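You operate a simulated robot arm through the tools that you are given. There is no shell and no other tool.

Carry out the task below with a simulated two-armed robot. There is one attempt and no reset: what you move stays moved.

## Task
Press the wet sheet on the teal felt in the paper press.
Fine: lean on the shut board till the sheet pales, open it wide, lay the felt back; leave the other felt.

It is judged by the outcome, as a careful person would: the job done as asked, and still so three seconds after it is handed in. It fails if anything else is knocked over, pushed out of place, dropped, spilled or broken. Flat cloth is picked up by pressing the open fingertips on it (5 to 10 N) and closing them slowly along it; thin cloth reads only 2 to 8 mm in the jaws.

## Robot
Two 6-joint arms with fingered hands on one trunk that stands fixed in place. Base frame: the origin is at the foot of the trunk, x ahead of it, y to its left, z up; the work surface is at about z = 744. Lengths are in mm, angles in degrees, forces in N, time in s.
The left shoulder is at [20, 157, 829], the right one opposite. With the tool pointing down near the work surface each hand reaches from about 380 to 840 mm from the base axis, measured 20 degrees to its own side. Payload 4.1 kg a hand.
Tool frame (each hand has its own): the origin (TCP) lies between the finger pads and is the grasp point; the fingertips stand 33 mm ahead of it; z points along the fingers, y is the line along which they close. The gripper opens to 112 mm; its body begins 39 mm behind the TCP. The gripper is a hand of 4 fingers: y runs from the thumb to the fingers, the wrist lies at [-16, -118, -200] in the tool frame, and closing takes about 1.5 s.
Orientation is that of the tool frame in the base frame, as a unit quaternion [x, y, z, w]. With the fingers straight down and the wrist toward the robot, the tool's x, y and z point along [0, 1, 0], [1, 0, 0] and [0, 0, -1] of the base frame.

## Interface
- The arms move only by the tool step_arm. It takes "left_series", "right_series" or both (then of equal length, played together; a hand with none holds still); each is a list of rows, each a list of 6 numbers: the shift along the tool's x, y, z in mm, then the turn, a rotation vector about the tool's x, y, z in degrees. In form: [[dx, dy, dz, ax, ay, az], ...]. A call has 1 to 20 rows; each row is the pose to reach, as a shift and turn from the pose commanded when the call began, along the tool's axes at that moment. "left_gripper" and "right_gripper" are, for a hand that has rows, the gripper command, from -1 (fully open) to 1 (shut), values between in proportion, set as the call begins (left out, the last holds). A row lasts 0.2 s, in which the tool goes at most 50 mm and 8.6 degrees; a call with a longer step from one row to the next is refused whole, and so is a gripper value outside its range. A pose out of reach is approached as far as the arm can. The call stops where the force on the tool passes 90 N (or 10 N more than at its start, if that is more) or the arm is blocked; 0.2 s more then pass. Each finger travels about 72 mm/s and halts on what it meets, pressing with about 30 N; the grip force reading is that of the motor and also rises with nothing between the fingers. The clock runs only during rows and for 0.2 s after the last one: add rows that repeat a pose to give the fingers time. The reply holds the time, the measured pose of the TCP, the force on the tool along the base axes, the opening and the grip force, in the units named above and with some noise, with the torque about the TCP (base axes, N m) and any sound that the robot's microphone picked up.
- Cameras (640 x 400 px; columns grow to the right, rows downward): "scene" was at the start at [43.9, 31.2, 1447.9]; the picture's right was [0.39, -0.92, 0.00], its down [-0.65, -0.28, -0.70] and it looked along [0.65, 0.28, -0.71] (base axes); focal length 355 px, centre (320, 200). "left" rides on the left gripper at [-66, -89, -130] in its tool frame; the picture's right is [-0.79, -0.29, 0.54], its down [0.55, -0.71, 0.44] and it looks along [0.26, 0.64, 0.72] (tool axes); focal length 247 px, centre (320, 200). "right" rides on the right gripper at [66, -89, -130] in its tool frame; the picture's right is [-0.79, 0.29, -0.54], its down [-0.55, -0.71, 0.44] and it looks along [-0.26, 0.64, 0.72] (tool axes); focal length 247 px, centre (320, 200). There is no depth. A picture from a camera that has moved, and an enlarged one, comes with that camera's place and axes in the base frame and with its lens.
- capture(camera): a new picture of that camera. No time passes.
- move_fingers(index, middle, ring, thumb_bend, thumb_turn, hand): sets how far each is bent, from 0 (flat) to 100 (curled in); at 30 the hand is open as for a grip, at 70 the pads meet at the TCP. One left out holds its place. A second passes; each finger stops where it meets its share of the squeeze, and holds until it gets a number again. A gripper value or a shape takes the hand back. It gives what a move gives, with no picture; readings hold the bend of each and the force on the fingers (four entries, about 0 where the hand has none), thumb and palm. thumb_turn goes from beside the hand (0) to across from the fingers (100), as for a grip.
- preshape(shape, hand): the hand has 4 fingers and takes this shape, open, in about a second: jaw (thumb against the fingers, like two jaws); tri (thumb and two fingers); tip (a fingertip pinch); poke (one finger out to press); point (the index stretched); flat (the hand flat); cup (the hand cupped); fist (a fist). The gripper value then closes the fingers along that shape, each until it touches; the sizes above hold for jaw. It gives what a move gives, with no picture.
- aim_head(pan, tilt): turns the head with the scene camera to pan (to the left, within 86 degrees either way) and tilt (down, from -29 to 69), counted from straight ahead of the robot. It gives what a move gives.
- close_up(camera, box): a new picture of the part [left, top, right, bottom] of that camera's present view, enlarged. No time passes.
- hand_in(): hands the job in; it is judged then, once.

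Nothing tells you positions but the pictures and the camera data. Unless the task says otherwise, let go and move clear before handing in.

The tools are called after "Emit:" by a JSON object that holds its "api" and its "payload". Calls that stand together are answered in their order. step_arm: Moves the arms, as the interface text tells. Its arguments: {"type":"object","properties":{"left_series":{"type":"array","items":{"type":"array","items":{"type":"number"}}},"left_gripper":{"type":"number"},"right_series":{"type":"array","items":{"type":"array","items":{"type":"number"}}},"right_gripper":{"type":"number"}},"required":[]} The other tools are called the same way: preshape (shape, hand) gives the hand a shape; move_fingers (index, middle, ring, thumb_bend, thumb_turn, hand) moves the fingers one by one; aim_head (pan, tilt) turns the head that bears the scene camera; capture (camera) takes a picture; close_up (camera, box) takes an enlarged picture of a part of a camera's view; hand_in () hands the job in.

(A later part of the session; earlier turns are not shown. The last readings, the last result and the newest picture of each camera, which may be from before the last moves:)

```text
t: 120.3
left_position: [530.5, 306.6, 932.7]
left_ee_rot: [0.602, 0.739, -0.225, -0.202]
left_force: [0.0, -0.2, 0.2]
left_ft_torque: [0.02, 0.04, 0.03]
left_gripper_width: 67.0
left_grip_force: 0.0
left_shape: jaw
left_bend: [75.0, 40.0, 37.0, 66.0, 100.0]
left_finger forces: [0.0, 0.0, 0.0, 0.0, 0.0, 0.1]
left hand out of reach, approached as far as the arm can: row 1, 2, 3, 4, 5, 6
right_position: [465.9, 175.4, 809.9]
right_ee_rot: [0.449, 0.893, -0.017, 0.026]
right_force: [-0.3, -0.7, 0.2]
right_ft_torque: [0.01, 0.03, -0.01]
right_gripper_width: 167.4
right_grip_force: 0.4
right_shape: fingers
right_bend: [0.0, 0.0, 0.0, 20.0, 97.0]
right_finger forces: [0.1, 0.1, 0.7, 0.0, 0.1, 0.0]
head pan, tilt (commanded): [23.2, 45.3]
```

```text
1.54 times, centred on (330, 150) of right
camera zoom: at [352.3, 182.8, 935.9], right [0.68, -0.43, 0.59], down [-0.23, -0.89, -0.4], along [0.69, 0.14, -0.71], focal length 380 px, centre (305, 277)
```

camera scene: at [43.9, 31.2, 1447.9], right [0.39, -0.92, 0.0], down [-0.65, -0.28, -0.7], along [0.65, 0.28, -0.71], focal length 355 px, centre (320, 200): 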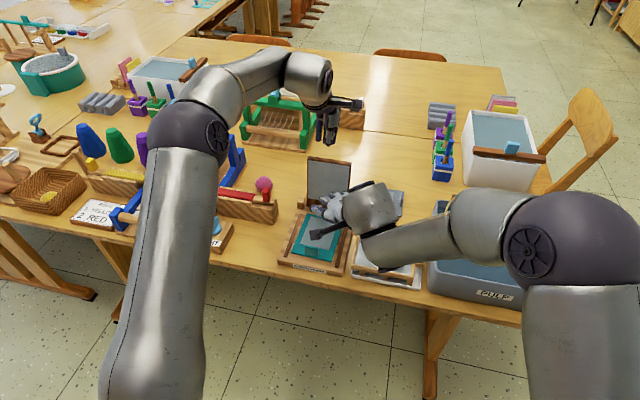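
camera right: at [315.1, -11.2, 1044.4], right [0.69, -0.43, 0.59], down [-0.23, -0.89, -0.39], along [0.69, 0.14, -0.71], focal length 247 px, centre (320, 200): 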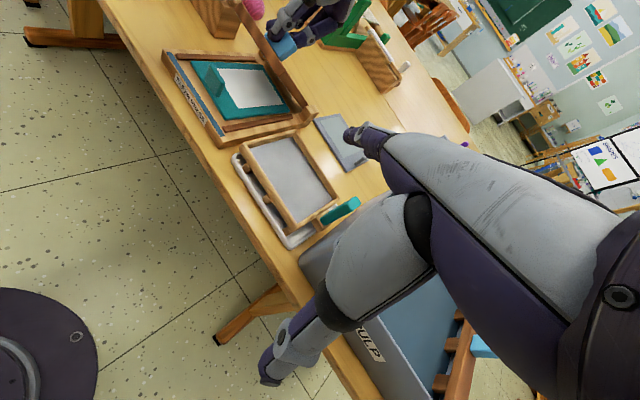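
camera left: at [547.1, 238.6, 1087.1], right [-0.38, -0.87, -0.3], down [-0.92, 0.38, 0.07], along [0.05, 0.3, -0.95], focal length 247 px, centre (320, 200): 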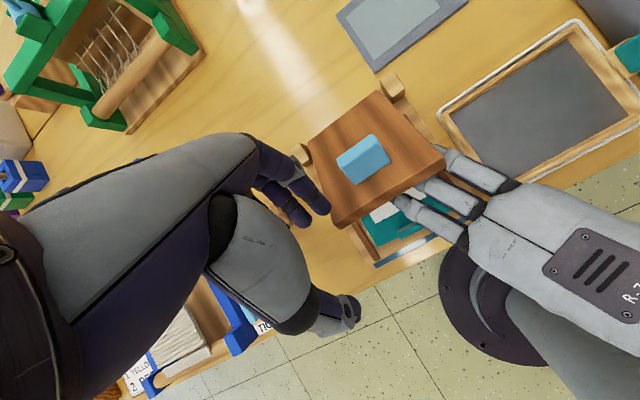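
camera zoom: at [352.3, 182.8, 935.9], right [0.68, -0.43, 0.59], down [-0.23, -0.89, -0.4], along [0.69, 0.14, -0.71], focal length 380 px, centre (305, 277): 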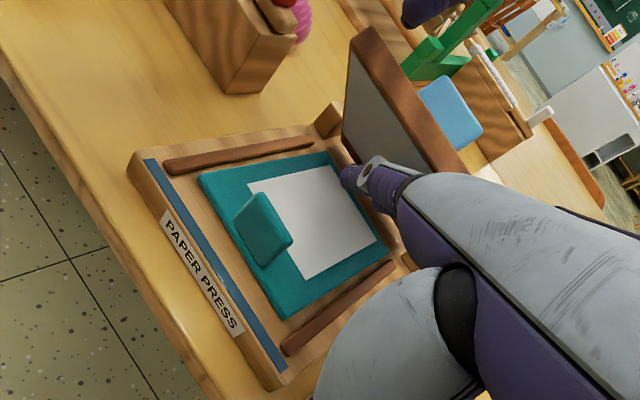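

The board is propped on the right fingers and the left hand has let go. I'll move the left hand further left, clear of the board's swing.

Emit:
{"api": "step_arm", "payload": {"left_series": [[26, -3, -8, 0, 0, 0], [53, -6, -16, -6, -0.4, -1.3], [79, -10, -23, -13, -0.9, -2.9], [79, -10, -23, -20, -1.4, -4.4], [79, -10, -23, -27.5, -1.9, -6.1], [79, -10, -23, -35, -2.45, -7.76]]}}

Emit:
{"api": "capture", "payload": {"camera": "left"}}

Emit:
{"api": "capture", "payload": {"camera": "scene"}}

```text
t: 121.7
left_position: [523.1, 384.8, 958.4]
left_ee_rot: [0.58, 0.815, 0.01, -0.01]
left_force: [-0.7, 0.2, 0.4]
left_ft_torque: [-0.01, 0.01, -0.01]
left_gripper_width: 66.9
left_grip_force: 0.1
left_shape: jaw
left_bend: [75.0, 40.0, 37.0, 65.0, 100.0]
left_finger forces: [0.1, 0.0, 0.0, 0.1, 0.0, 0.1]
left hand out of reach, approached as far as the arm can: row 1, 2, 3
right_position: [466.7, 175.2, 808.6]
right_ee_rot: [0.449, 0.893, -0.017, 0.026]
right_force: [-0.5, -0.4, -0.9]
right_ft_torque: [-0.01, 0.02, -0.03]
right_gripper_width: 167.4
right_grip_force: 0.1
right_shape: fingers
right_bend: [0.0, 0.0, 0.0, 20.0, 97.0]
right_finger forces: [0.0, 0.1, 0.8, 0.0, 0.0, 0.0]
head pan, tilt (commanded): [23.2, 45.3]
```

```text
taken
camera left: at [461.1, 290.4, 1085.8], right [-0.01, -0.83, -0.56], down [-0.85, 0.3, -0.42], along [0.52, 0.47, -0.71], focal length 247 px, centre (320, 200)
```

left: 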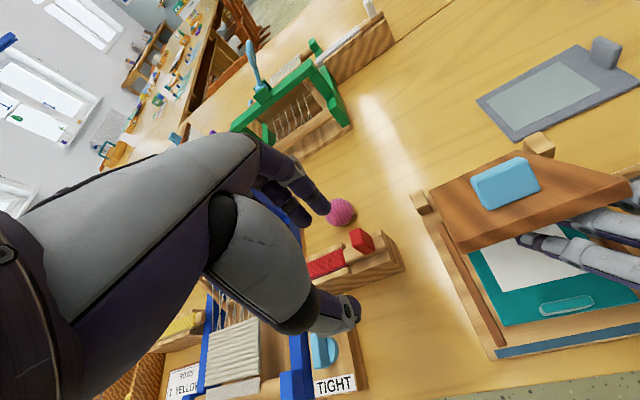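

```text
taken
camera scene: at [44.0, 31.3, 1447.9], right [0.39, -0.92, 0.0], down [-0.65, -0.28, -0.7], along [0.65, 0.28, -0.71], focal length 355 px, centre (320, 200)
```

scene: 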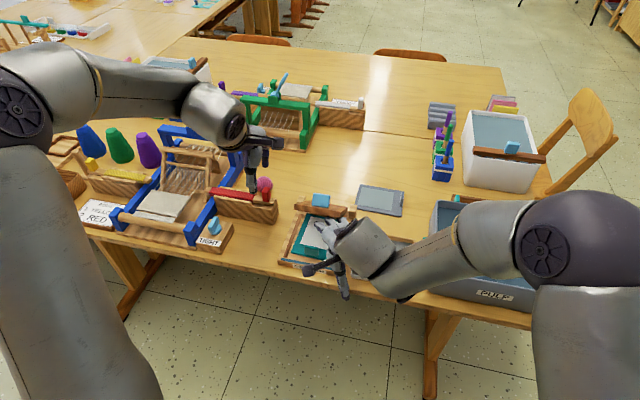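

Now the right hand pushes forward and up to swing the board fully open.

Emit:
{"api": "step_arm", "payload": {"right_series": [[-4.5, 8.9, -5, 0, 0, 0], [-8.9, 17.8, -9.9, 0, 0, 0], [-13.4, 26.8, -14.9, 0, 0, 0], [-17.9, 35.7, -19.9, 0, 0, 0], [-22.3, 44.6, -24.8, 0, 0, 0], [-26.8, 53.5, -29.8, 0, 0, 0], [-30, 60, -32, 0, 0, 0]]}}

Emit:
{"api": "capture", "payload": {"camera": "left"}}

Emit:
{"api": "close_up", "payload": {"camera": "right", "box": [160, 20, 500, 280]}}

```text
t: 123.3
left_position: [522.7, 384.0, 958.7]
left_ee_rot: [0.58, 0.815, 0.01, -0.012]
left_force: [0.3, 1.1, 0.0]
left_ft_torque: [0.0, -0.02, -0.03]
left_gripper_width: 67.0
left_grip_force: 0.1
left_shape: jaw
left_bend: [75.0, 40.0, 37.0, 65.0, 100.0]
left_finger forces: [0.0, 0.0, 0.0, 0.0, 0.0, 0.0]
right_position: [531.9, 188.4, 842.5]
right_ee_rot: [0.448, 0.893, -0.017, 0.026]
right_force: [0.3, -0.2, -0.9]
right_ft_torque: [-0.03, 0.01, 0.0]
right_gripper_width: 167.4
right_grip_force: 0.0
right_shape: fingers
right_bend: [0.0, 0.0, 0.0, 20.0, 97.0]
right_finger forces: [0.0, 0.1, 0.0, 0.0, 0.0, 0.0]
head pan, tilt (commanded): [23.2, 45.3]
```

```text
taken
camera left: at [461.2, 290.5, 1085.9], right [-0.02, -0.83, -0.56], down [-0.86, 0.3, -0.42], along [0.52, 0.47, -0.71], focal length 247 px, centre (320, 200)
```

left: 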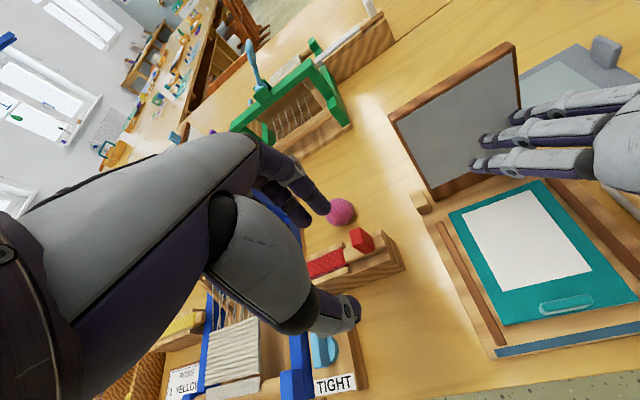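

```text
1.54 times, centred on (330, 150) of right
camera zoom: at [417.5, 196.2, 968.9], right [0.69, -0.43, 0.59], down [-0.23, -0.89, -0.39], along [0.69, 0.14, -0.71], focal length 380 px, centre (305, 277)
```

zoom: 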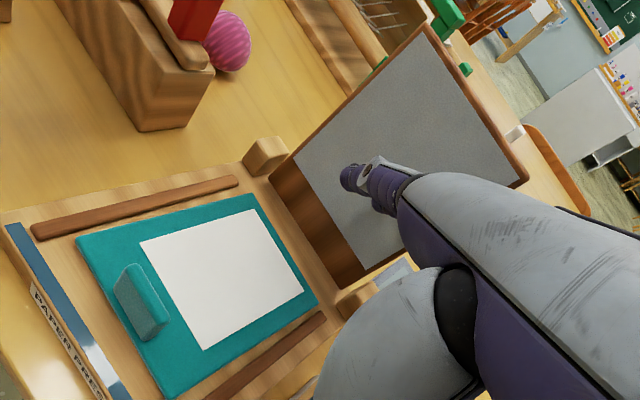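

The board stands wide open again, and the sheet is white and dry-looking on the felt. I'll park the right hand and bring the left hand to the tab.

Emit:
{"api": "step_arm", "payload": {"right_series": [[7.4, -37.2, -22.3, 0, 0, 0], [-6.4, -71.4, -49.2, 0, 0, 0], [-34.8, -97.6, -75.3, 0, 0, 0], [-68, -118.8, -99.1, 0, 0, 0], [-103.9, -139.7, -118.8, 0, 0, 0], [-141.6, -162.2, -132.3, 0, 0, 0], [-178.4, -184, -142.9, 0, 0, 0]]}}

Emit:
{"api": "close_up", "payload": {"camera": "scene", "box": [260, 140, 420, 290]}}

```text
t: 124.9
left_position: [521.9, 384.6, 958.2]
left_ee_rot: [0.58, 0.815, 0.009, -0.011]
left_force: [0.0, 0.2, 0.0]
left_ft_torque: [-0.06, -0.01, -0.01]
left_gripper_width: 67.1
left_grip_force: 0.1
left_shape: jaw
left_bend: [75.0, 40.0, 37.0, 65.0, 100.0]
left_finger forces: [0.1, 0.0, 0.0, 0.1, 0.0, 0.0]
right_position: [485.2, -57.0, 997.2]
right_ee_rot: [0.449, 0.893, -0.017, 0.026]
right_force: [0.8, -0.8, -0.1]
right_ft_torque: [-0.03, -0.01, 0.01]
right_gripper_width: 167.5
right_grip_force: 0.0
right_shape: fingers
right_bend: [0.0, 0.0, 0.0, 20.0, 97.0]
right_finger forces: [0.1, 0.0, 0.1, 0.0, 0.0, 0.1]
head pan, tilt (commanded): [23.2, 45.3]
```

```text
2.67 times, centred on (340, 215) of scene
camera zoom: at [44.0, 31.6, 1447.9], right [0.39, -0.92, 0.0], down [-0.65, -0.28, -0.7], along [0.65, 0.28, -0.71], focal length 947 px, centre (267, 160)
```

zoom: 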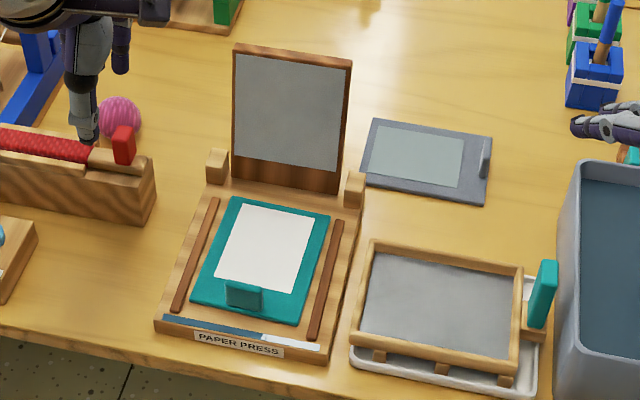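

Emit:
{"api": "step_arm", "payload": {"left_series": [[-12.7, -11.6, 27.6, 0.2, -2.75, 1.44], [-29.1, -27.8, 57.1, 0.4, -5.5, 2.9], [-45.5, -43.9, 84.6, 0.6, -8.25, 4.3], [-68.1, -57, 106, 0.8, -11, 5.8], [-90.9, -68, 112.3, 1.0, -13.75, 7.2], [-113.4, -76.9, 113.6, 1.24, -16.5, 8.64], [-113.4, -76.9, 113.6, 1.24, -16.5, 8.64]], "left_gripper": 0.2}}

Emit:
{"api": "close_up", "payload": {"camera": "left", "box": [200, 130, 420, 350]}}

Emit:
{"api": "close_up", "payload": {"camera": "scene", "box": [280, 195, 400, 280]}}

```text
t: 126.5
left_position: [485.7, 254.4, 842.1]
left_ee_rot: [0.635, 0.761, -0.084, 0.099]
left_force: [0.5, 0.3, 0.9]
left_ft_torque: [0.0, -0.01, -0.02]
left_gripper_width: 45.5
left_grip_force: 0.0
left_shape: jaw
left_bend: [76.0, 48.0, 46.0, 72.0, 100.0]
left_finger forces: [0.0, 0.0, 0.0, 0.0, 0.1, 0.1]
right_position: [486.1, -57.1, 996.3]
right_ee_rot: [0.449, 0.893, -0.017, 0.027]
right_force: [0.1, 0.6, 0.5]
right_ft_torque: [-0.03, 0.03, 0.01]
right_gripper_width: 167.5
right_grip_force: 0.0
right_shape: fingers
right_bend: [0.0, 0.0, 0.0, 20.0, 97.0]
right_finger forces: [0.0, 0.0, 0.1, 0.1, 0.0, 0.0]
head pan, tilt (commanded): [23.2, 45.3]
```

```text
1.82 times, centred on (310, 240) of left
camera zoom: at [404.3, 210.4, 984.4], right [-0.12, -0.94, -0.32], down [-0.78, 0.29, -0.56], along [0.62, 0.18, -0.76], focal length 449 px, centre (338, 127)
```

zoom: 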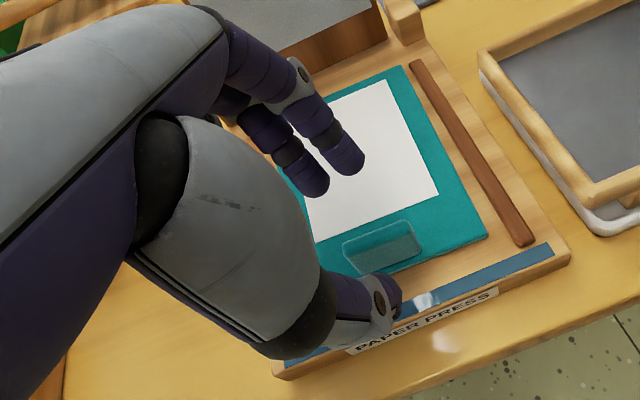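

```text
4.71 times, centred on (340, 238) of scene
camera zoom: at [43.9, 31.2, 1447.9], right [0.39, -0.92, 0.0], down [-0.65, -0.28, -0.7], along [0.65, 0.28, -0.71], focal length 1670 px, centre (226, 24)
```

zoom: 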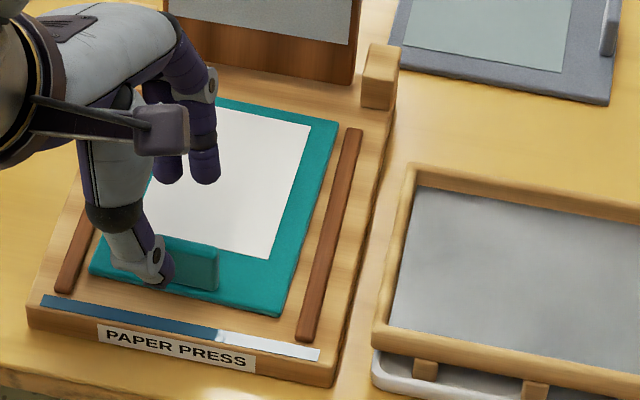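

The tab is between the fingers and thumb. I'll lower, close on it and lift.

Emit:
{"api": "step_arm", "payload": {"left_series": [[2.1, -0.3, 9.5, 0, 0, 0], [4.2, -0.6, 19, 0, 0, 0], [6.3, -0.8, 28.4, 0, 0, 0], [6.3, -0.8, 28.4, 0, 0, 0]]}}

Emit:
{"api": "step_arm", "payload": {"left_series": [[0, 0, 0, 0, 0, 0], [0, 0, 0, 0, 0, 0], [0, 0, 0, 0, 0, 0], [0, 0, 0, 0, 0, 0], [0, 0, 0, 0, 0, 0], [0, 0, 0, 0, 0, 0], [0, 0, 0, 0, 0, 0]], "left_gripper": 1.0}}

Emit:
{"api": "close_up", "payload": {"camera": "left", "box": [200, 130, 420, 350]}}

```text
t: 127.5
left_position: [485.2, 255.1, 813.9]
left_ee_rot: [0.635, 0.762, -0.084, 0.098]
left_force: [-1.2, -0.1, -0.4]
left_ft_torque: [0.01, -0.01, 0.0]
left_gripper_width: 45.2
left_grip_force: 0.0
left_shape: jaw
left_bend: [76.0, 48.0, 46.0, 72.0, 100.0]
left_finger forces: [0.1, 0.0, 0.1, 0.1, 0.1, 0.1]
right_position: [486.0, -56.5, 997.5]
right_ee_rot: [0.449, 0.893, -0.017, 0.027]
right_force: [-0.2, -0.5, -1.3]
right_ft_torque: [0.04, 0.0, 0.02]
right_gripper_width: 167.7
right_grip_force: 0.0
right_shape: fingers
right_bend: [0.0, 0.0, 0.0, 20.0, 97.0]
right_finger forces: [0.0, 0.0, 0.1, 0.1, 0.0, 0.0]
head pan, tilt (commanded): [23.2, 45.3]
```

```text
t: 129.1
left_position: [484.0, 254.0, 812.5]
left_ee_rot: [0.634, 0.762, -0.083, 0.099]
left_force: [-0.1, -0.3, 0.0]
left_ft_torque: [0.01, -0.05, 0.01]
left_gripper_width: 3.4
left_grip_force: 30.4
left_shape: jaw
left_bend: [71.0, 68.0, 70.0, 72.0, 100.0]
left_finger forces: [16.0, 9.1, 0.1, 0.0, 25.3, 0.1]
right_position: [485.6, -56.5, 997.0]
right_ee_rot: [0.449, 0.893, -0.018, 0.027]
right_force: [-0.4, 0.3, -0.1]
right_ft_torque: [0.04, -0.04, 0.0]
right_gripper_width: 167.6
right_grip_force: 0.0
right_shape: fingers
right_bend: [0.0, 0.0, 0.0, 20.0, 97.0]
right_finger forces: [0.0, 0.1, 0.0, 0.0, 0.1, 0.0]
head pan, tilt (commanded): [23.2, 45.3]
```

```text
1.82 times, centred on (310, 240) of left
camera zoom: at [403.5, 209.5, 954.9], right [-0.12, -0.94, -0.32], down [-0.78, 0.29, -0.56], along [0.62, 0.18, -0.76], focal length 449 px, centre (338, 127)
```

zoom: 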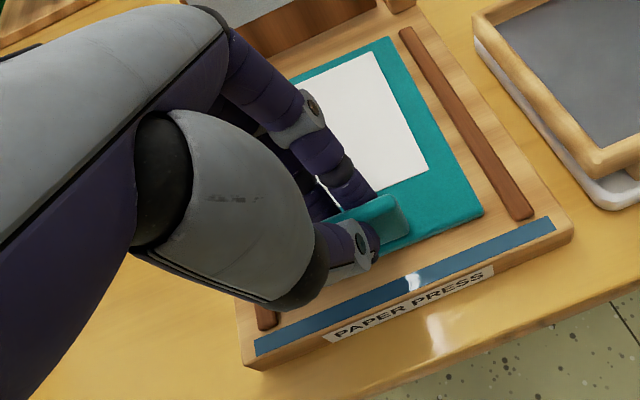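

I have the felt. I'll lift it, carry it high round the left of the open board again, and hold it over the staging spot.

Emit:
{"api": "step_arm", "payload": {"left_series": [[-2.4, 0.6, -12.5, 0, 0, 0], [-4.8, 1.3, -25.1, 0, 0, 0], [8.6, 1.9, -49.4, -0.26, 0, -0.97], [24.6, 4.1, -78.5, -0.41, 0, -1.55], [37.5, 8.7, -105.7, -0.67, 0, -2.5], [52.4, 17.6, -130.4, -0.93, 0, -3.5], [65.3, 36.6, -139.5, -1.3, 0, -4.8], [75.1, 56.9, -143.6, -1.5, 0, -5.8], [79.8, 78.2, -146.4, -1.3, 0, -4.8], [82.5, 99.1, -148.7, -1.2, 0, -4.4], [82.4, 121.4, -148.7, -0.9, 0, -3.4], [81.7, 142.6, -148.4, -0.67, 0, -2.5], [80.9, 164.6, -143.5, -0.39, 0, -1.45], [79.7, 184.5, -137.5, -0.15, 0, -0.6], [80.9, 206.4, -101.6, 0.1, 0, 0.4], [84.9, 214.3, -61.2, 0.28, 0, 1.06], [93.2, 215.7, -27.2, 0.28, 0, 1.06], [93.2, 215.7, -27.2, 0.28, 0, 1.06]]}}

Emit:
{"api": "capture", "payload": {"camera": "left"}}

Emit:
{"api": "close_up", "payload": {"camera": "scene", "box": [220, 120, 380, 260]}}

```text
t: 132.1
left_position: [615.6, 330.0, 925.2]
left_ee_rot: [0.609, 0.788, -0.056, 0.069]
left_force: [-0.6, -0.8, 1.1]
left_ft_torque: [0.03, -0.04, 0.0]
left_gripper_width: 2.8
left_grip_force: 29.8
left_shape: jaw
left_bend: [73.0, 73.0, 70.0, 72.0, 100.0]
left_finger forces: [0.0, 0.1, 0.0, 0.0, 0.0, 0.0]
left hand out of reach, approached as far as the arm can: row 3, 4, 5, 6, 7, 8, 9, 10, 11, 12, 13, 14
right_position: [485.3, -60.0, 999.1]
right_ee_rot: [0.451, 0.892, -0.017, 0.027]
right_force: [-0.7, -0.1, 0.8]
right_ft_torque: [0.01, -0.08, -0.02]
right_gripper_width: 167.7
right_grip_force: 0.0
right_shape: fingers
right_bend: [0.0, 0.0, 0.0, 20.0, 97.0]
right_finger forces: [0.1, 0.0, 0.1, 0.0, 0.1, 0.0]
head pan, tilt (commanded): [23.2, 45.3]
stopped in row 14 (left hand): the force on the tool passed its limit at 102 N (the readings are from after the stop); the commanded pose is now the measured one
```

```text
taken
camera left: at [540.8, 267.5, 1063.8], right [-0.06, -0.92, -0.39], down [-0.81, 0.27, -0.52], along [0.59, 0.28, -0.76], focal length 247 px, centre (320, 200)
```

left: 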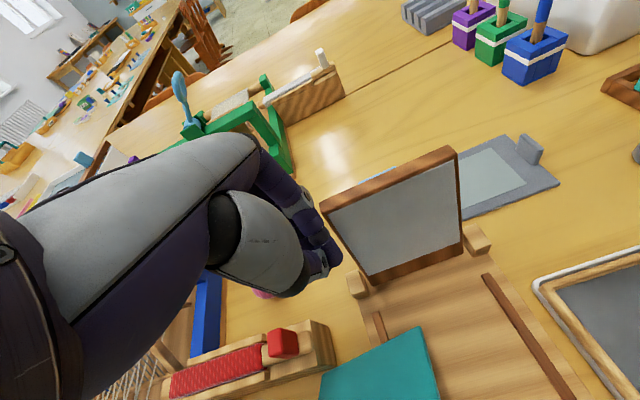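

```text
2.86 times, centred on (300, 190) of scene
camera zoom: at [43.0, 30.9, 1448.0], right [0.39, -0.92, 0.0], down [-0.65, -0.28, -0.7], along [0.65, 0.27, -0.71], focal length 1014 px, centre (377, 229)
```

zoom: 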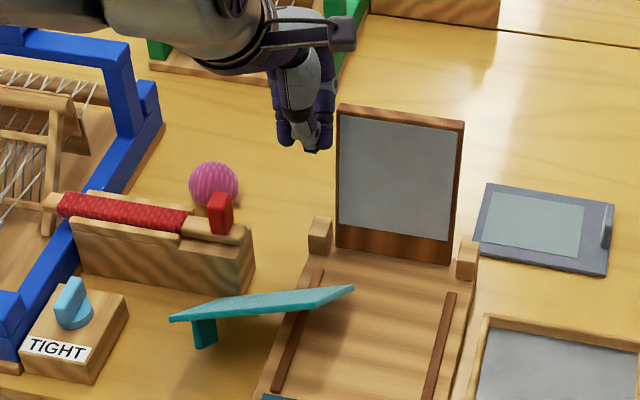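

The felt caught on something during the carry, because the arm strayed from the path while out of reach, and it has slipped from the fingers. I'll see where it comes to rest before doing anything else.

Emit:
{"api": "step_arm", "payload": {"left_series": [[0, 0, 0, 0, 0, 0], [0, 0, 0, 0, 0, 0], [0, 0, 0, 0, 0, 0], [0, 0, 0, 0, 0, 0], [0, 0, 0, 0, 0, 0]]}}

Emit:
{"api": "capture", "payload": {"camera": "scene"}}

Emit:
{"api": "close_up", "payload": {"camera": "scene", "box": [220, 120, 380, 280]}}

Emit:
{"api": "capture", "payload": {"camera": "left"}}

Emit:
{"api": "capture", "payload": {"camera": "right"}}

```text
t: 133.2
left_position: [614.3, 332.8, 923.7]
left_ee_rot: [0.607, 0.789, -0.056, 0.069]
left_force: [-0.1, 0.6, 0.3]
left_ft_torque: [0.02, -0.02, 0.02]
left_gripper_width: 2.8
left_grip_force: 30.6
left_shape: jaw
left_bend: [73.0, 73.0, 70.0, 72.0, 100.0]
left_finger forces: [0.0, 0.1, 0.0, 0.0, 0.0, 0.0]
right_position: [485.7, -58.5, 997.6]
right_ee_rot: [0.449, 0.893, -0.017, 0.026]
right_force: [0.5, 0.2, 0.0]
right_ft_torque: [0.0, 0.02, -0.01]
right_gripper_width: 167.4
right_grip_force: 0.1
right_shape: fingers
right_bend: [0.0, 0.0, 0.0, 20.0, 97.0]
right_finger forces: [0.0, 0.0, 0.1, 0.1, 0.0, 0.0]
head pan, tilt (commanded): [23.2, 45.3]
```

```text
taken
camera scene: at [43.9, 31.2, 1447.9], right [0.39, -0.92, 0.0], down [-0.65, -0.28, -0.7], along [0.65, 0.28, -0.71], focal length 355 px, centre (320, 200)
```

scene: 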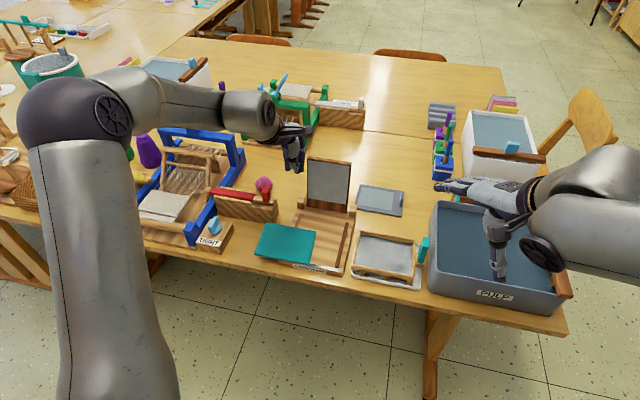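

```text
2.50 times, centred on (300, 200) of scene
camera zoom: at [43.9, 31.2, 1447.9], right [0.39, -0.92, 0.0], down [-0.65, -0.28, -0.7], along [0.65, 0.28, -0.71], focal length 888 px, centre (370, 200)
```

zoom: 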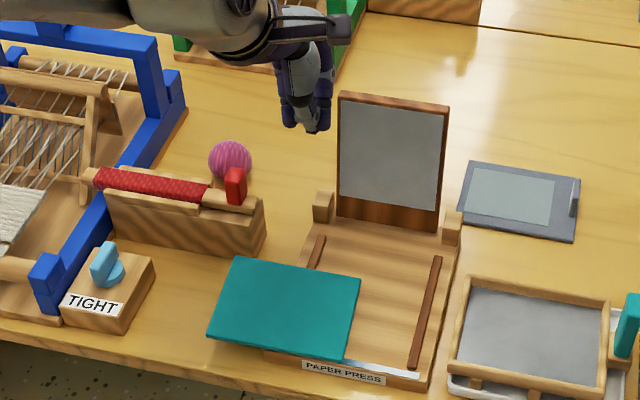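

```text
taken
camera left: at [540.3, 270.5, 1063.2], right [-0.06, -0.92, -0.39], down [-0.81, 0.27, -0.52], along [0.59, 0.29, -0.76], focal length 247 px, centre (320, 200)
```

left: 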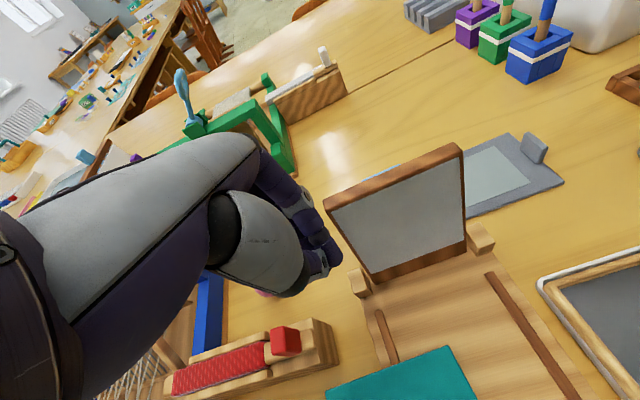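

```text
taken
camera right: at [371.1, -49.7, 1123.9], right [0.69, -0.43, 0.59], down [-0.23, -0.89, -0.39], along [0.69, 0.14, -0.71], focal length 247 px, centre (320, 200)
```

right: 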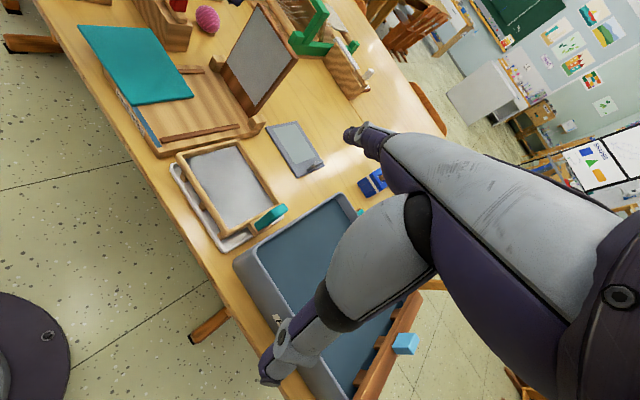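

The felt has landed upside down, tab underneath, half on the left of the press bed and half on the table. The press, board, egg, racks and the other felt have not moved. I'll withdraw the left hand to the upper left and study how the felt lies.

Emit:
{"api": "step_arm", "payload": {"left_series": [[11.5, -5.9, -32.5, 0, 0, 0], [45.3, -16.4, -63.8, 0, 4, -4], [81.8, -26.8, -80.5, 0, 9, -8], [81.8, -26.8, -80.5, 0, 9, -8]]}}

Emit:
{"api": "capture", "payload": {"camera": "left"}}

Emit:
{"api": "close_up", "payload": {"camera": "scene", "box": [230, 190, 350, 290]}}

Emit:
{"api": "close_up", "payload": {"camera": "right", "box": [50, 0, 300, 180]}}

```text
t: 134.2
left_position: [565.2, 417.5, 988.6]
left_ee_rot: [0.554, 0.833, -0.012, 0.002]
left_force: [-0.3, 0.8, 0.0]
left_ft_torque: [0.02, -0.01, -0.01]
left_gripper_width: 2.7
left_grip_force: 29.5
left_shape: jaw
left_bend: [73.0, 73.0, 70.0, 72.0, 100.0]
left_finger forces: [0.0, 0.0, 0.0, 0.1, 0.0, 0.0]
left hand out of reach, approached as far as the arm can: row 1
right_position: [485.9, -58.1, 997.9]
right_ee_rot: [0.449, 0.893, -0.017, 0.027]
right_force: [0.5, 0.4, 0.2]
right_ft_torque: [0.0, -0.02, 0.0]
right_gripper_width: 167.5
right_grip_force: 0.0
right_shape: fingers
right_bend: [0.0, 0.0, 0.0, 20.0, 97.0]
right_finger forces: [0.0, 0.0, 0.1, 0.0, 0.1, 0.0]
head pan, tilt (commanded): [23.2, 45.3]
```

```text
taken
camera left: at [509.5, 326.4, 1120.2], right [0.04, -0.85, -0.52], down [-0.87, 0.22, -0.43], along [0.48, 0.47, -0.74], focal length 247 px, centre (320, 200)
```

left: 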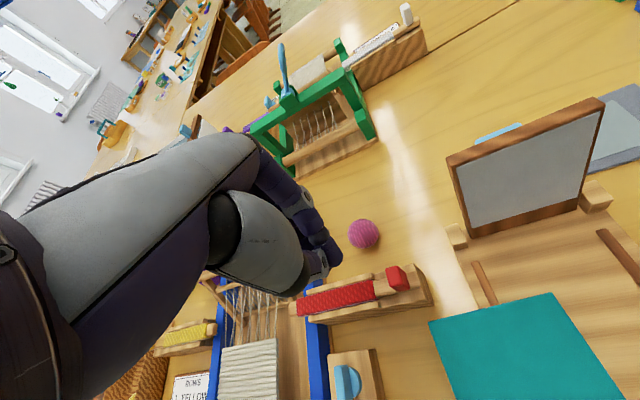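

```text
4.00 times, centred on (290, 240) of scene
camera zoom: at [43.9, 31.2, 1447.9], right [0.39, -0.92, 0.0], down [-0.65, -0.28, -0.7], along [0.65, 0.28, -0.71], focal length 1420 px, centre (440, 40)
```

zoom: 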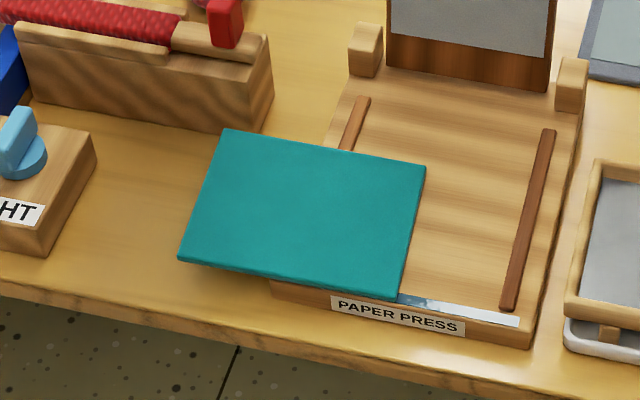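

```text
2.22 times, centred on (175, 90) of right
camera zoom: at [371.1, -49.7, 1123.9], right [0.69, -0.43, 0.59], down [-0.23, -0.89, -0.39], along [0.69, 0.14, -0.71], focal length 549 px, centre (642, 444)
```

zoom: 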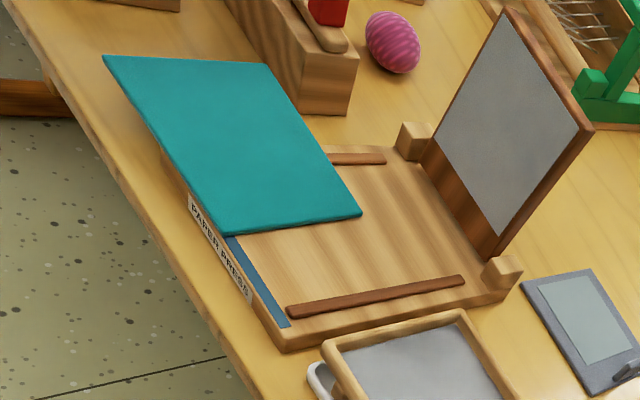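

Triangulating from both cameras, the felt lies nearly level with its top at z ≈ 765–770. The tab props up its left edge, which runs from (435, 366) to (533, 391), about 22 mm above the table. I can hook that edge with one finger beside the tab, pinch it with the thumb on top, and hang it upright to turn it over. I'll check the fingertip-pinch shape in free air first.

Emit:
{"api": "preshape", "payload": {"hand": "left", "shape": "tip"}}

Emit:
{"api": "close_up", "payload": {"camera": "left", "box": [200, 130, 420, 350]}}

Emit:
{"api": "close_up", "payload": {"camera": "scene", "box": [200, 60, 360, 200]}}

```text
t: 135.2
left_position: [565.3, 416.8, 987.2]
left_ee_rot: [0.553, 0.833, -0.014, 0.003]
left_force: [-0.4, -0.3, -0.6]
left_ft_torque: [0.0, -0.01, -0.03]
left_gripper_width: 111.3
left_grip_force: 0.0
left_shape: tip
left_bend: [31.0, 97.0, 99.0, 30.0, 98.0]
left_finger forces: [0.0, 0.0, 0.1, 0.0, 0.0, 0.0]
right_position: [486.1, -57.4, 997.6]
right_ee_rot: [0.449, 0.893, -0.017, 0.027]
right_force: [0.5, 0.1, 0.6]
right_ft_torque: [0.0, -0.02, 0.04]
right_gripper_width: 167.5
right_grip_force: 0.0
right_shape: fingers
right_bend: [0.0, 0.0, 0.0, 20.0, 97.0]
right_finger forces: [0.0, 0.0, 0.0, 0.0, 0.0, 0.0]
head pan, tilt (commanded): [23.2, 45.3]
```

```text
1.82 times, centred on (310, 240) of left
camera zoom: at [509.6, 326.1, 1120.0], right [0.04, -0.85, -0.52], down [-0.87, 0.22, -0.43], along [0.49, 0.47, -0.74], focal length 449 px, centre (338, 127)
```

zoom: 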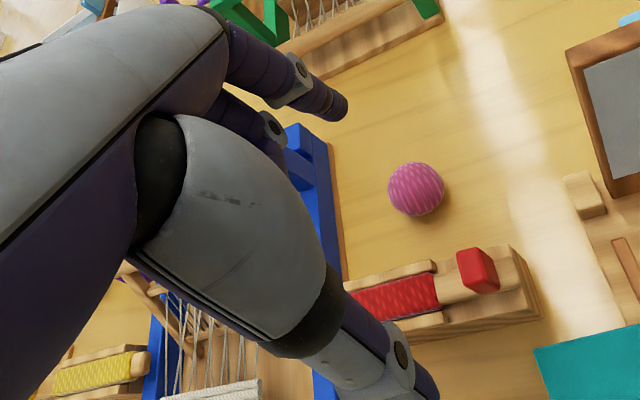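

```text
2.86 times, centred on (280, 130) of scene
camera zoom: at [43.9, 31.2, 1447.9], right [0.39, -0.92, 0.0], down [-0.65, -0.28, -0.7], along [0.65, 0.28, -0.71], focal length 1014 px, centre (434, 400)
```

zoom: 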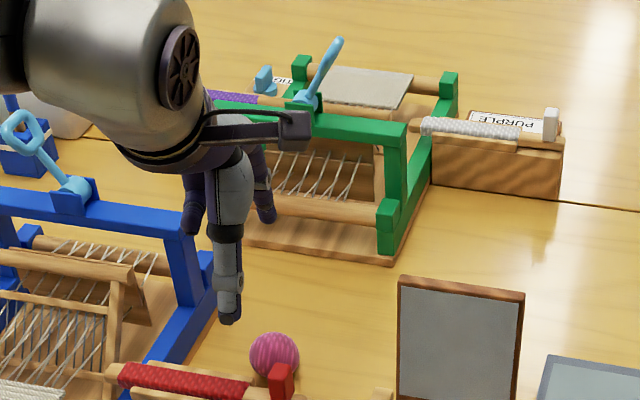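

The tip shape gives a straight index with the other fingers folded, which suits a narrow grip beside the tab. I'll turn the left hand to face the felt's left edge, high above it.

Emit:
{"api": "step_arm", "payload": {"left_series": [[1.2, -7.3, 6.1, 0, 0, -8.15], [2.3, -14.5, 12.2, 0, 0, -16.3], [3.5, -21.8, 18.4, 0, 0, -24.5], [4.6, -29, 24.5, 0, 0, -32.6], [5.8, -36.3, 30.6, 0, 0, -40.8], [7, -43.5, 36.7, 0, 0, -48.9], [8.1, -50.8, 42.8, 0, 0, -57], [9.3, -58, 49, 0, 0, -65.2], [10.4, -65.3, 55, 0, 0, -73.4], [11.6, -72.5, 61.2, 0, 0, -81.5], [11.6, -72.5, 61.2, 0, 0, -81.5]], "left_gripper": 0.1}}

Emit:
{"api": "capture", "payload": {"camera": "left"}}

Emit:
{"api": "capture", "payload": {"camera": "scene"}}

```text
t: 137.6
left_position: [494.5, 398.8, 928.8]
left_ee_rot: [-0.125, 0.992, -0.011, -0.007]
left_force: [1.1, -0.4, 0.6]
left_ft_torque: [0.0, -0.05, -0.01]
left_gripper_width: 51.0
left_grip_force: 0.1
left_shape: tip
left_bend: [76.0, 97.0, 99.0, 71.0, 100.0]
left_finger forces: [0.1, 0.0, 0.0, 0.0, 0.1, 0.1]
right_position: [485.7, -56.6, 997.0]
right_ee_rot: [0.449, 0.893, -0.017, 0.027]
right_force: [-0.2, -0.1, 0.0]
right_ft_torque: [-0.03, -0.01, -0.01]
right_gripper_width: 167.7
right_grip_force: 0.0
right_shape: fingers
right_bend: [0.0, 0.0, 0.0, 20.0, 97.0]
right_finger forces: [0.0, 0.1, 0.0, 0.1, 0.1, 0.0]
head pan, tilt (commanded): [23.2, 45.3]
```

```text
taken
camera left: at [580.5, 332.4, 1058.8], right [0.83, -0.09, -0.54], down [-0.36, -0.84, -0.41], along [-0.42, 0.54, -0.73], focal length 247 px, centre (320, 200)
```

left: 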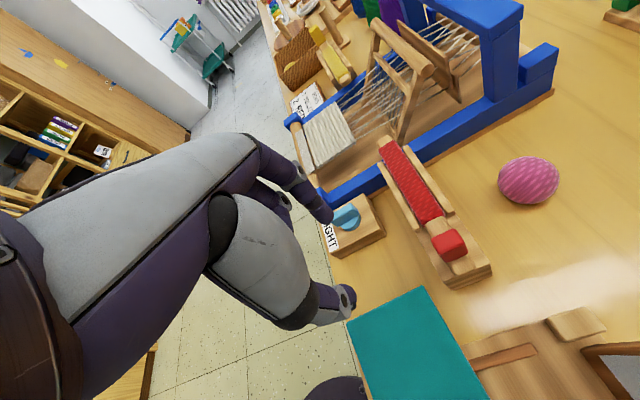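

```text
taken
camera scene: at [43.8, 31.2, 1447.9], right [0.39, -0.92, 0.0], down [-0.65, -0.28, -0.7], along [0.65, 0.28, -0.71], focal length 355 px, centre (320, 200)
```

scene: 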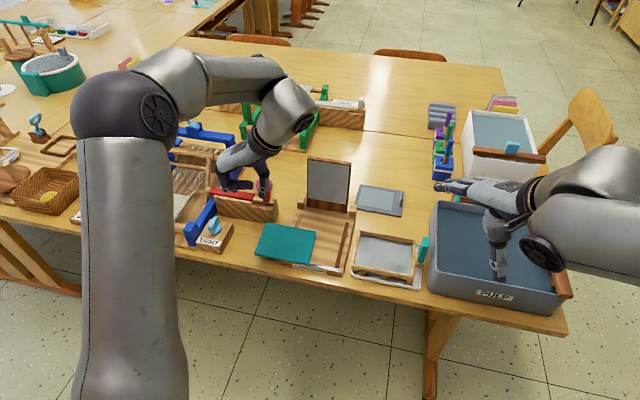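

Emit:
{"api": "step_arm", "payload": {"left_series": [[0, 0, 0, 7.5, 0, 0], [0, 0, 0, 15, 0, 0], [0, 0, 0, 22.5, 0, 0], [0, 0, 0, 30, 0, 0], [0, 0, 0, 37.5, 0, 0], [0, 0, 0, 45, 0, 0], [0, 0, 0, 45, 0, 0]]}}

Emit:
{"api": "capture", "payload": {"camera": "left"}}

Emit:
{"api": "close_up", "payload": {"camera": "scene", "box": [200, 130, 360, 270]}}

Emit:
{"api": "close_up", "payload": {"camera": "right", "box": [30, 0, 280, 150]}}

```text
t: 139.2
left_position: [490.9, 394.8, 926.5]
left_ee_rot: [-0.119, 0.929, -0.348, 0.036]
left_force: [0.7, 0.0, -0.1]
left_ft_torque: [0.01, 0.0, 0.03]
left_gripper_width: 50.9
left_grip_force: 0.0
left_shape: tip
left_bend: [76.0, 97.0, 99.0, 71.0, 100.0]
left_finger forces: [0.1, 0.1, 0.1, 0.1, 0.0, 0.0]
left hand out of reach, approached as far as the arm can: row 6, 7
right_position: [485.2, -57.9, 997.4]
right_ee_rot: [0.449, 0.893, -0.018, 0.026]
right_force: [-0.7, 0.1, -0.4]
right_ft_torque: [0.0, 0.03, 0.03]
right_gripper_width: 167.5
right_grip_force: 0.0
right_shape: fingers
right_bend: [0.0, 0.0, 0.0, 20.0, 97.0]
right_finger forces: [0.0, 0.0, 0.0, 0.1, 0.0, 0.1]
head pan, tilt (commanded): [23.2, 45.3]
```

```text
taken
camera left: at [553.3, 429.1, 1080.7], right [0.9, -0.36, -0.23], down [-0.33, -0.93, 0.15], along [-0.27, -0.05, -0.96], focal length 247 px, centre (320, 200)
```

left: 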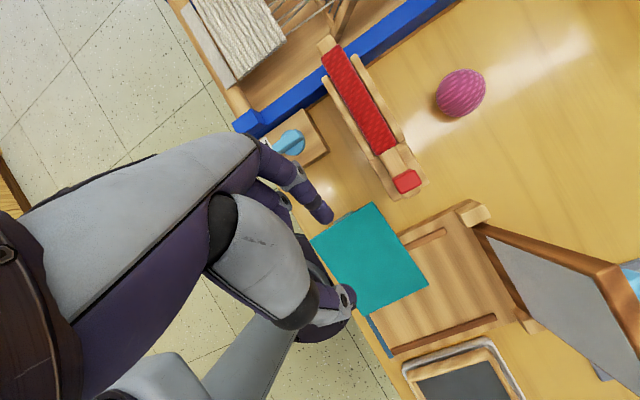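

```text
2.86 times, centred on (280, 200) of scene
camera zoom: at [43.9, 31.2, 1447.9], right [0.39, -0.92, 0.0], down [-0.65, -0.28, -0.7], along [0.65, 0.28, -0.71], focal length 1014 px, centre (434, 200)
```

zoom: 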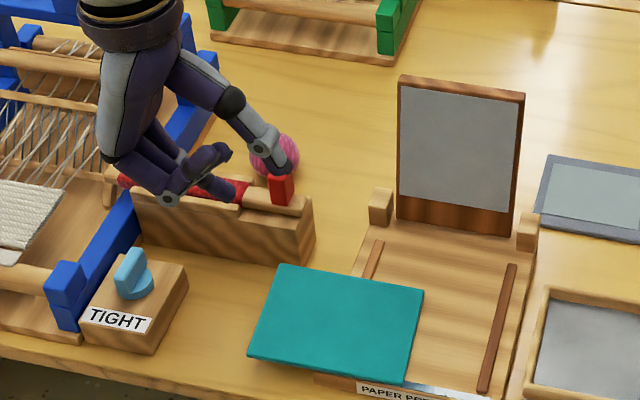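

```text
2.56 times, centred on (155, 75) of right
camera zoom: at [371.1, -49.7, 1123.9], right [0.69, -0.43, 0.59], down [-0.23, -0.89, -0.39], along [0.69, 0.14, -0.71], focal length 632 px, centre (742, 520)
```

zoom: 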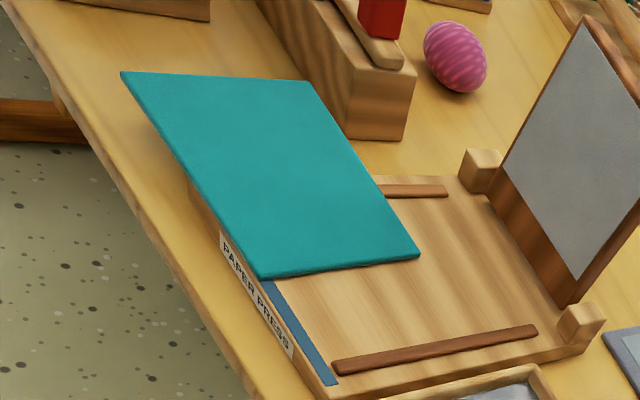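

The index curls oddly at in-between openings, so I'll set the fingers one by one: index half open, middle and ring folded, thumb half open.

Emit:
{"api": "move_fingers", "payload": {"hand": "left", "index": 45, "middle": 100, "ring": 100, "thumb_bend": 45, "thumb_turn": 100}}

Emit:
{"api": "capture", "payload": {"camera": "left"}}

Emit:
{"api": "close_up", "payload": {"camera": "scene", "box": [200, 130, 360, 270]}}

```text
t: 140.2
left_position: [491.1, 394.0, 926.3]
left_ee_rot: [-0.119, 0.929, -0.348, 0.036]
left_force: [-0.1, 0.0, 0.3]
left_ft_torque: [0.0, 0.02, -0.02]
left_gripper_width: 71.0
left_grip_force: 0.1
left_shape: fingers
left_bend: [45.0, 100.0, 100.0, 45.0, 99.0]
left_finger forces: [0.0, 0.1, 0.0, 0.0, 0.0, 0.0]
right_position: [484.4, -57.3, 996.7]
right_ee_rot: [0.449, 0.893, -0.017, 0.026]
right_force: [-0.8, -0.4, 0.6]
right_ft_torque: [-0.02, 0.0, -0.01]
right_gripper_width: 167.3
right_grip_force: 0.0
right_shape: fingers
right_bend: [0.0, 0.0, 0.0, 20.0, 97.0]
right_finger forces: [0.0, 0.0, 0.0, 0.1, 0.0, 0.0]
head pan, tilt (commanded): [23.2, 45.3]
```

```text
taken
camera left: at [553.5, 428.9, 1080.5], right [0.9, -0.36, -0.23], down [-0.33, -0.93, 0.14], along [-0.27, -0.05, -0.96], focal length 247 px, centre (320, 200)
```

left: 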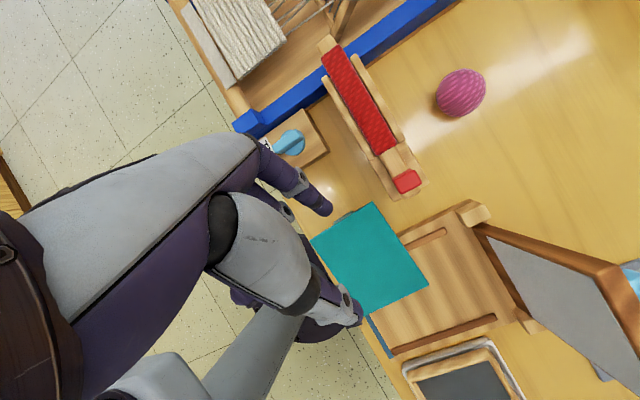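

```text
2.86 times, centred on (280, 200) of scene
camera zoom: at [43.9, 31.2, 1447.9], right [0.39, -0.92, 0.0], down [-0.65, -0.28, -0.7], along [0.65, 0.28, -0.71], focal length 1014 px, centre (434, 200)
```

zoom: 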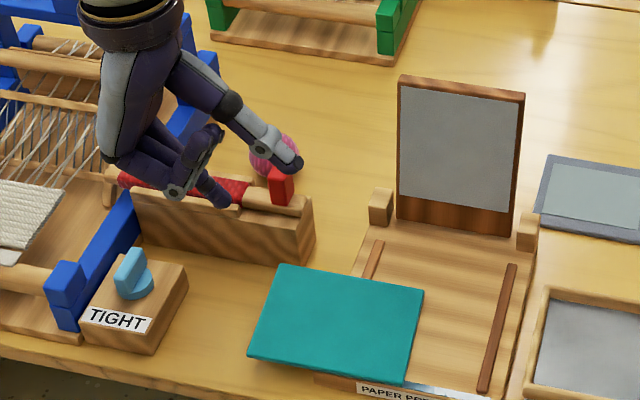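

Now the index and thumb are wide apart, with the index tip about 53 mm below the tool centre and the thumb level with it. I'll lower the hand so the index comes down just outside the felt's left edge, on the far side of the tab.

Emit:
{"api": "step_arm", "payload": {"left_series": [[-5.6, 14.6, 23, 0, 0, 0], [-11.2, 29.2, 46, 0, 0, 0], [-16.7, 43.8, 68.9, 0, 0, 0], [-16.7, 43.8, 68.9, 0, 0, 0]]}}

Emit:
{"api": "capture", "payload": {"camera": "left"}}

Emit:
{"api": "close_up", "payload": {"camera": "scene", "box": [220, 170, 340, 280]}}

Emit:
{"api": "close_up", "payload": {"camera": "right", "box": [30, 0, 280, 150]}}

```text
t: 141.2
left_position: [508.3, 385.2, 843.9]
left_ee_rot: [-0.119, 0.929, -0.348, 0.036]
left_force: [0.1, -0.1, -0.4]
left_ft_torque: [0.0, -0.01, -0.03]
left_gripper_width: 71.2
left_grip_force: 0.0
left_shape: fingers
left_bend: [45.0, 100.0, 100.0, 45.0, 99.0]
left_finger forces: [0.0, 0.0, 0.0, 0.0, 0.1, 0.1]
right_position: [485.6, -58.4, 997.2]
right_ee_rot: [0.449, 0.893, -0.018, 0.027]
right_force: [0.5, -0.5, -0.3]
right_ft_torque: [0.0, -0.03, 0.0]
right_gripper_width: 167.6
right_grip_force: 0.0
right_shape: fingers
right_bend: [0.0, 0.0, 0.0, 20.0, 97.0]
right_finger forces: [0.0, 0.0, 0.1, 0.1, 0.0, 0.0]
head pan, tilt (commanded): [23.2, 45.3]
```

```text
taken
camera left: at [571.4, 420.8, 998.7], right [0.9, -0.36, -0.23], down [-0.33, -0.93, 0.14], along [-0.27, -0.05, -0.96], focal length 247 px, centre (320, 200)
```

left: 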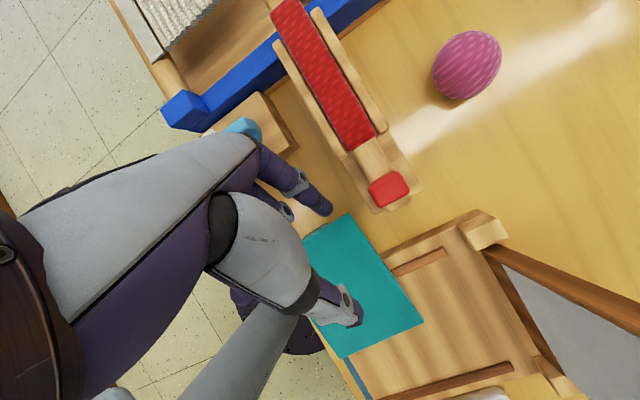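

```text
3.64 times, centred on (280, 225) of scene
camera zoom: at [43.8, 31.1, 1447.9], right [0.39, -0.92, 0.0], down [-0.65, -0.28, -0.7], along [0.65, 0.28, -0.71], focal length 1291 px, centre (466, 109)
```

zoom: 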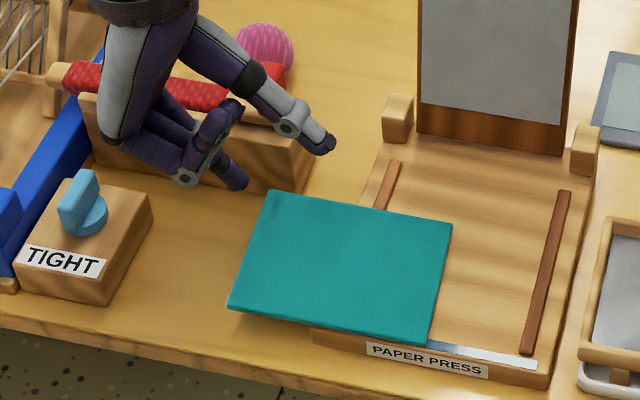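

```text
2.56 times, centred on (155, 75) of right
camera zoom: at [371.1, -49.7, 1123.9], right [0.69, -0.43, 0.59], down [-0.23, -0.89, -0.39], along [0.69, 0.14, -0.71], focal length 632 px, centre (742, 520)
```

zoom: 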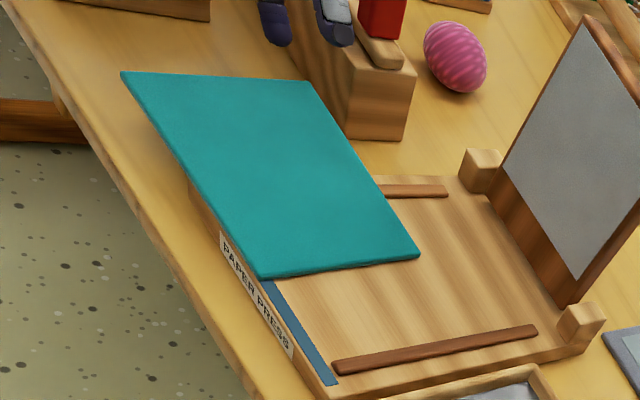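

Triangulated index tip: (515, 397, 789), about 11 mm outside the felt's edge and beyond the tab, as wanted. I'll lower 40 mm to just above the table.

Emit:
{"api": "step_arm", "payload": {"left_series": [[-0.2, 8.7, 10, 0, 0, 0], [-0.4, 17.5, 20, 0, 0, 0], [-0.6, 24.2, 28, 0, 0, 0], [-0.6, 24.2, 28, 0, 0, 0]]}}

Emit:
{"api": "close_up", "payload": {"camera": "scene", "box": [220, 170, 340, 280]}}

Emit:
{"api": "close_up", "payload": {"camera": "left", "box": [220, 130, 440, 350]}}

Emit:
{"api": "close_up", "payload": {"camera": "right", "box": [30, 0, 280, 150]}}

```text
t: 142.2
left_position: [509.4, 386.2, 807.1]
left_ee_rot: [-0.12, 0.929, -0.348, 0.037]
left_force: [-0.6, 0.2, 1.1]
left_ft_torque: [-0.01, 0.03, 0.03]
left_gripper_width: 71.1
left_grip_force: 0.0
left_shape: fingers
left_bend: [45.0, 100.0, 100.0, 45.0, 99.0]
left_finger forces: [0.0, 0.0, 0.0, 0.1, 0.0, 0.0]
right_position: [485.7, -57.8, 997.5]
right_ee_rot: [0.449, 0.893, -0.018, 0.026]
right_force: [0.1, 0.1, -0.7]
right_ft_torque: [0.03, 0.02, 0.02]
right_gripper_width: 167.5
right_grip_force: 0.0
right_shape: fingers
right_bend: [0.0, 0.0, 0.0, 20.0, 97.0]
right_finger forces: [0.0, 0.0, 0.0, 0.0, 0.0, 0.1]
head pan, tilt (commanded): [23.2, 45.3]
```

```text
3.64 times, centred on (280, 225) of scene
camera zoom: at [43.9, 31.2, 1447.9], right [0.39, -0.92, 0.0], down [-0.65, -0.28, -0.7], along [0.65, 0.28, -0.71], focal length 1291 px, centre (466, 109)
```

zoom: 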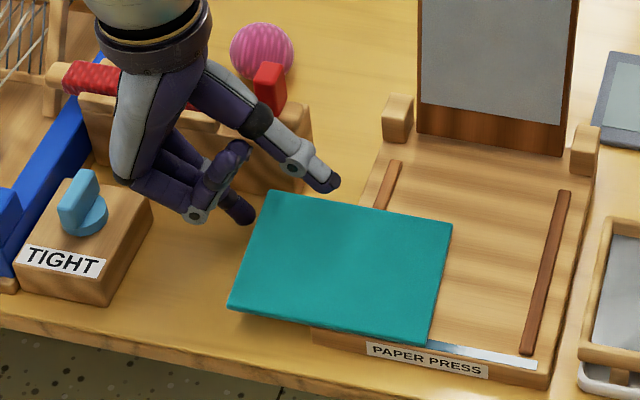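

```text
1.82 times, centred on (330, 240) of left
camera zoom: at [571.7, 420.7, 962.0], right [0.9, -0.36, -0.23], down [-0.33, -0.93, 0.14], along [-0.27, -0.05, -0.96], focal length 449 px, centre (302, 127)
```

zoom: 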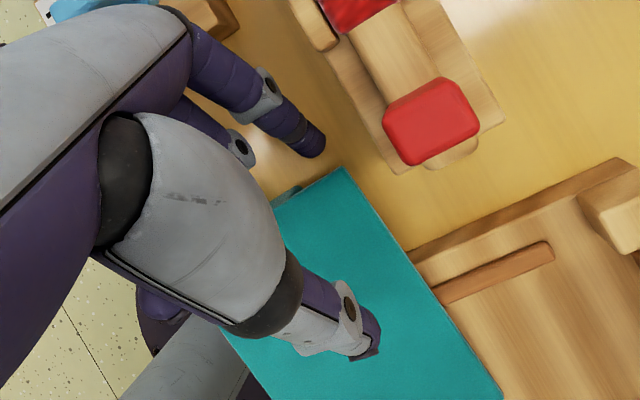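

```text
2.56 times, centred on (155, 75) of right
camera zoom: at [371.1, -49.7, 1123.9], right [0.69, -0.43, 0.59], down [-0.23, -0.89, -0.39], along [0.69, 0.14, -0.71], focal length 632 px, centre (742, 520)
```

zoom: 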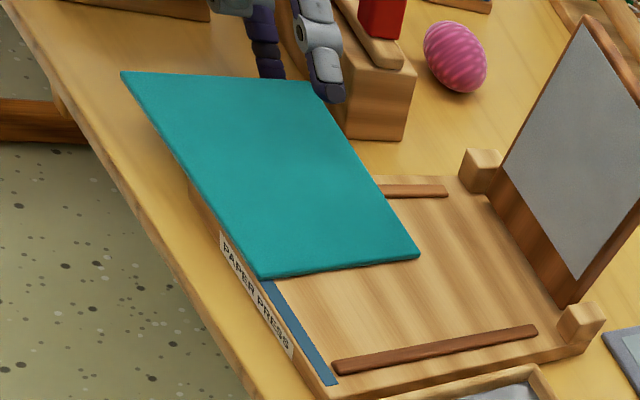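

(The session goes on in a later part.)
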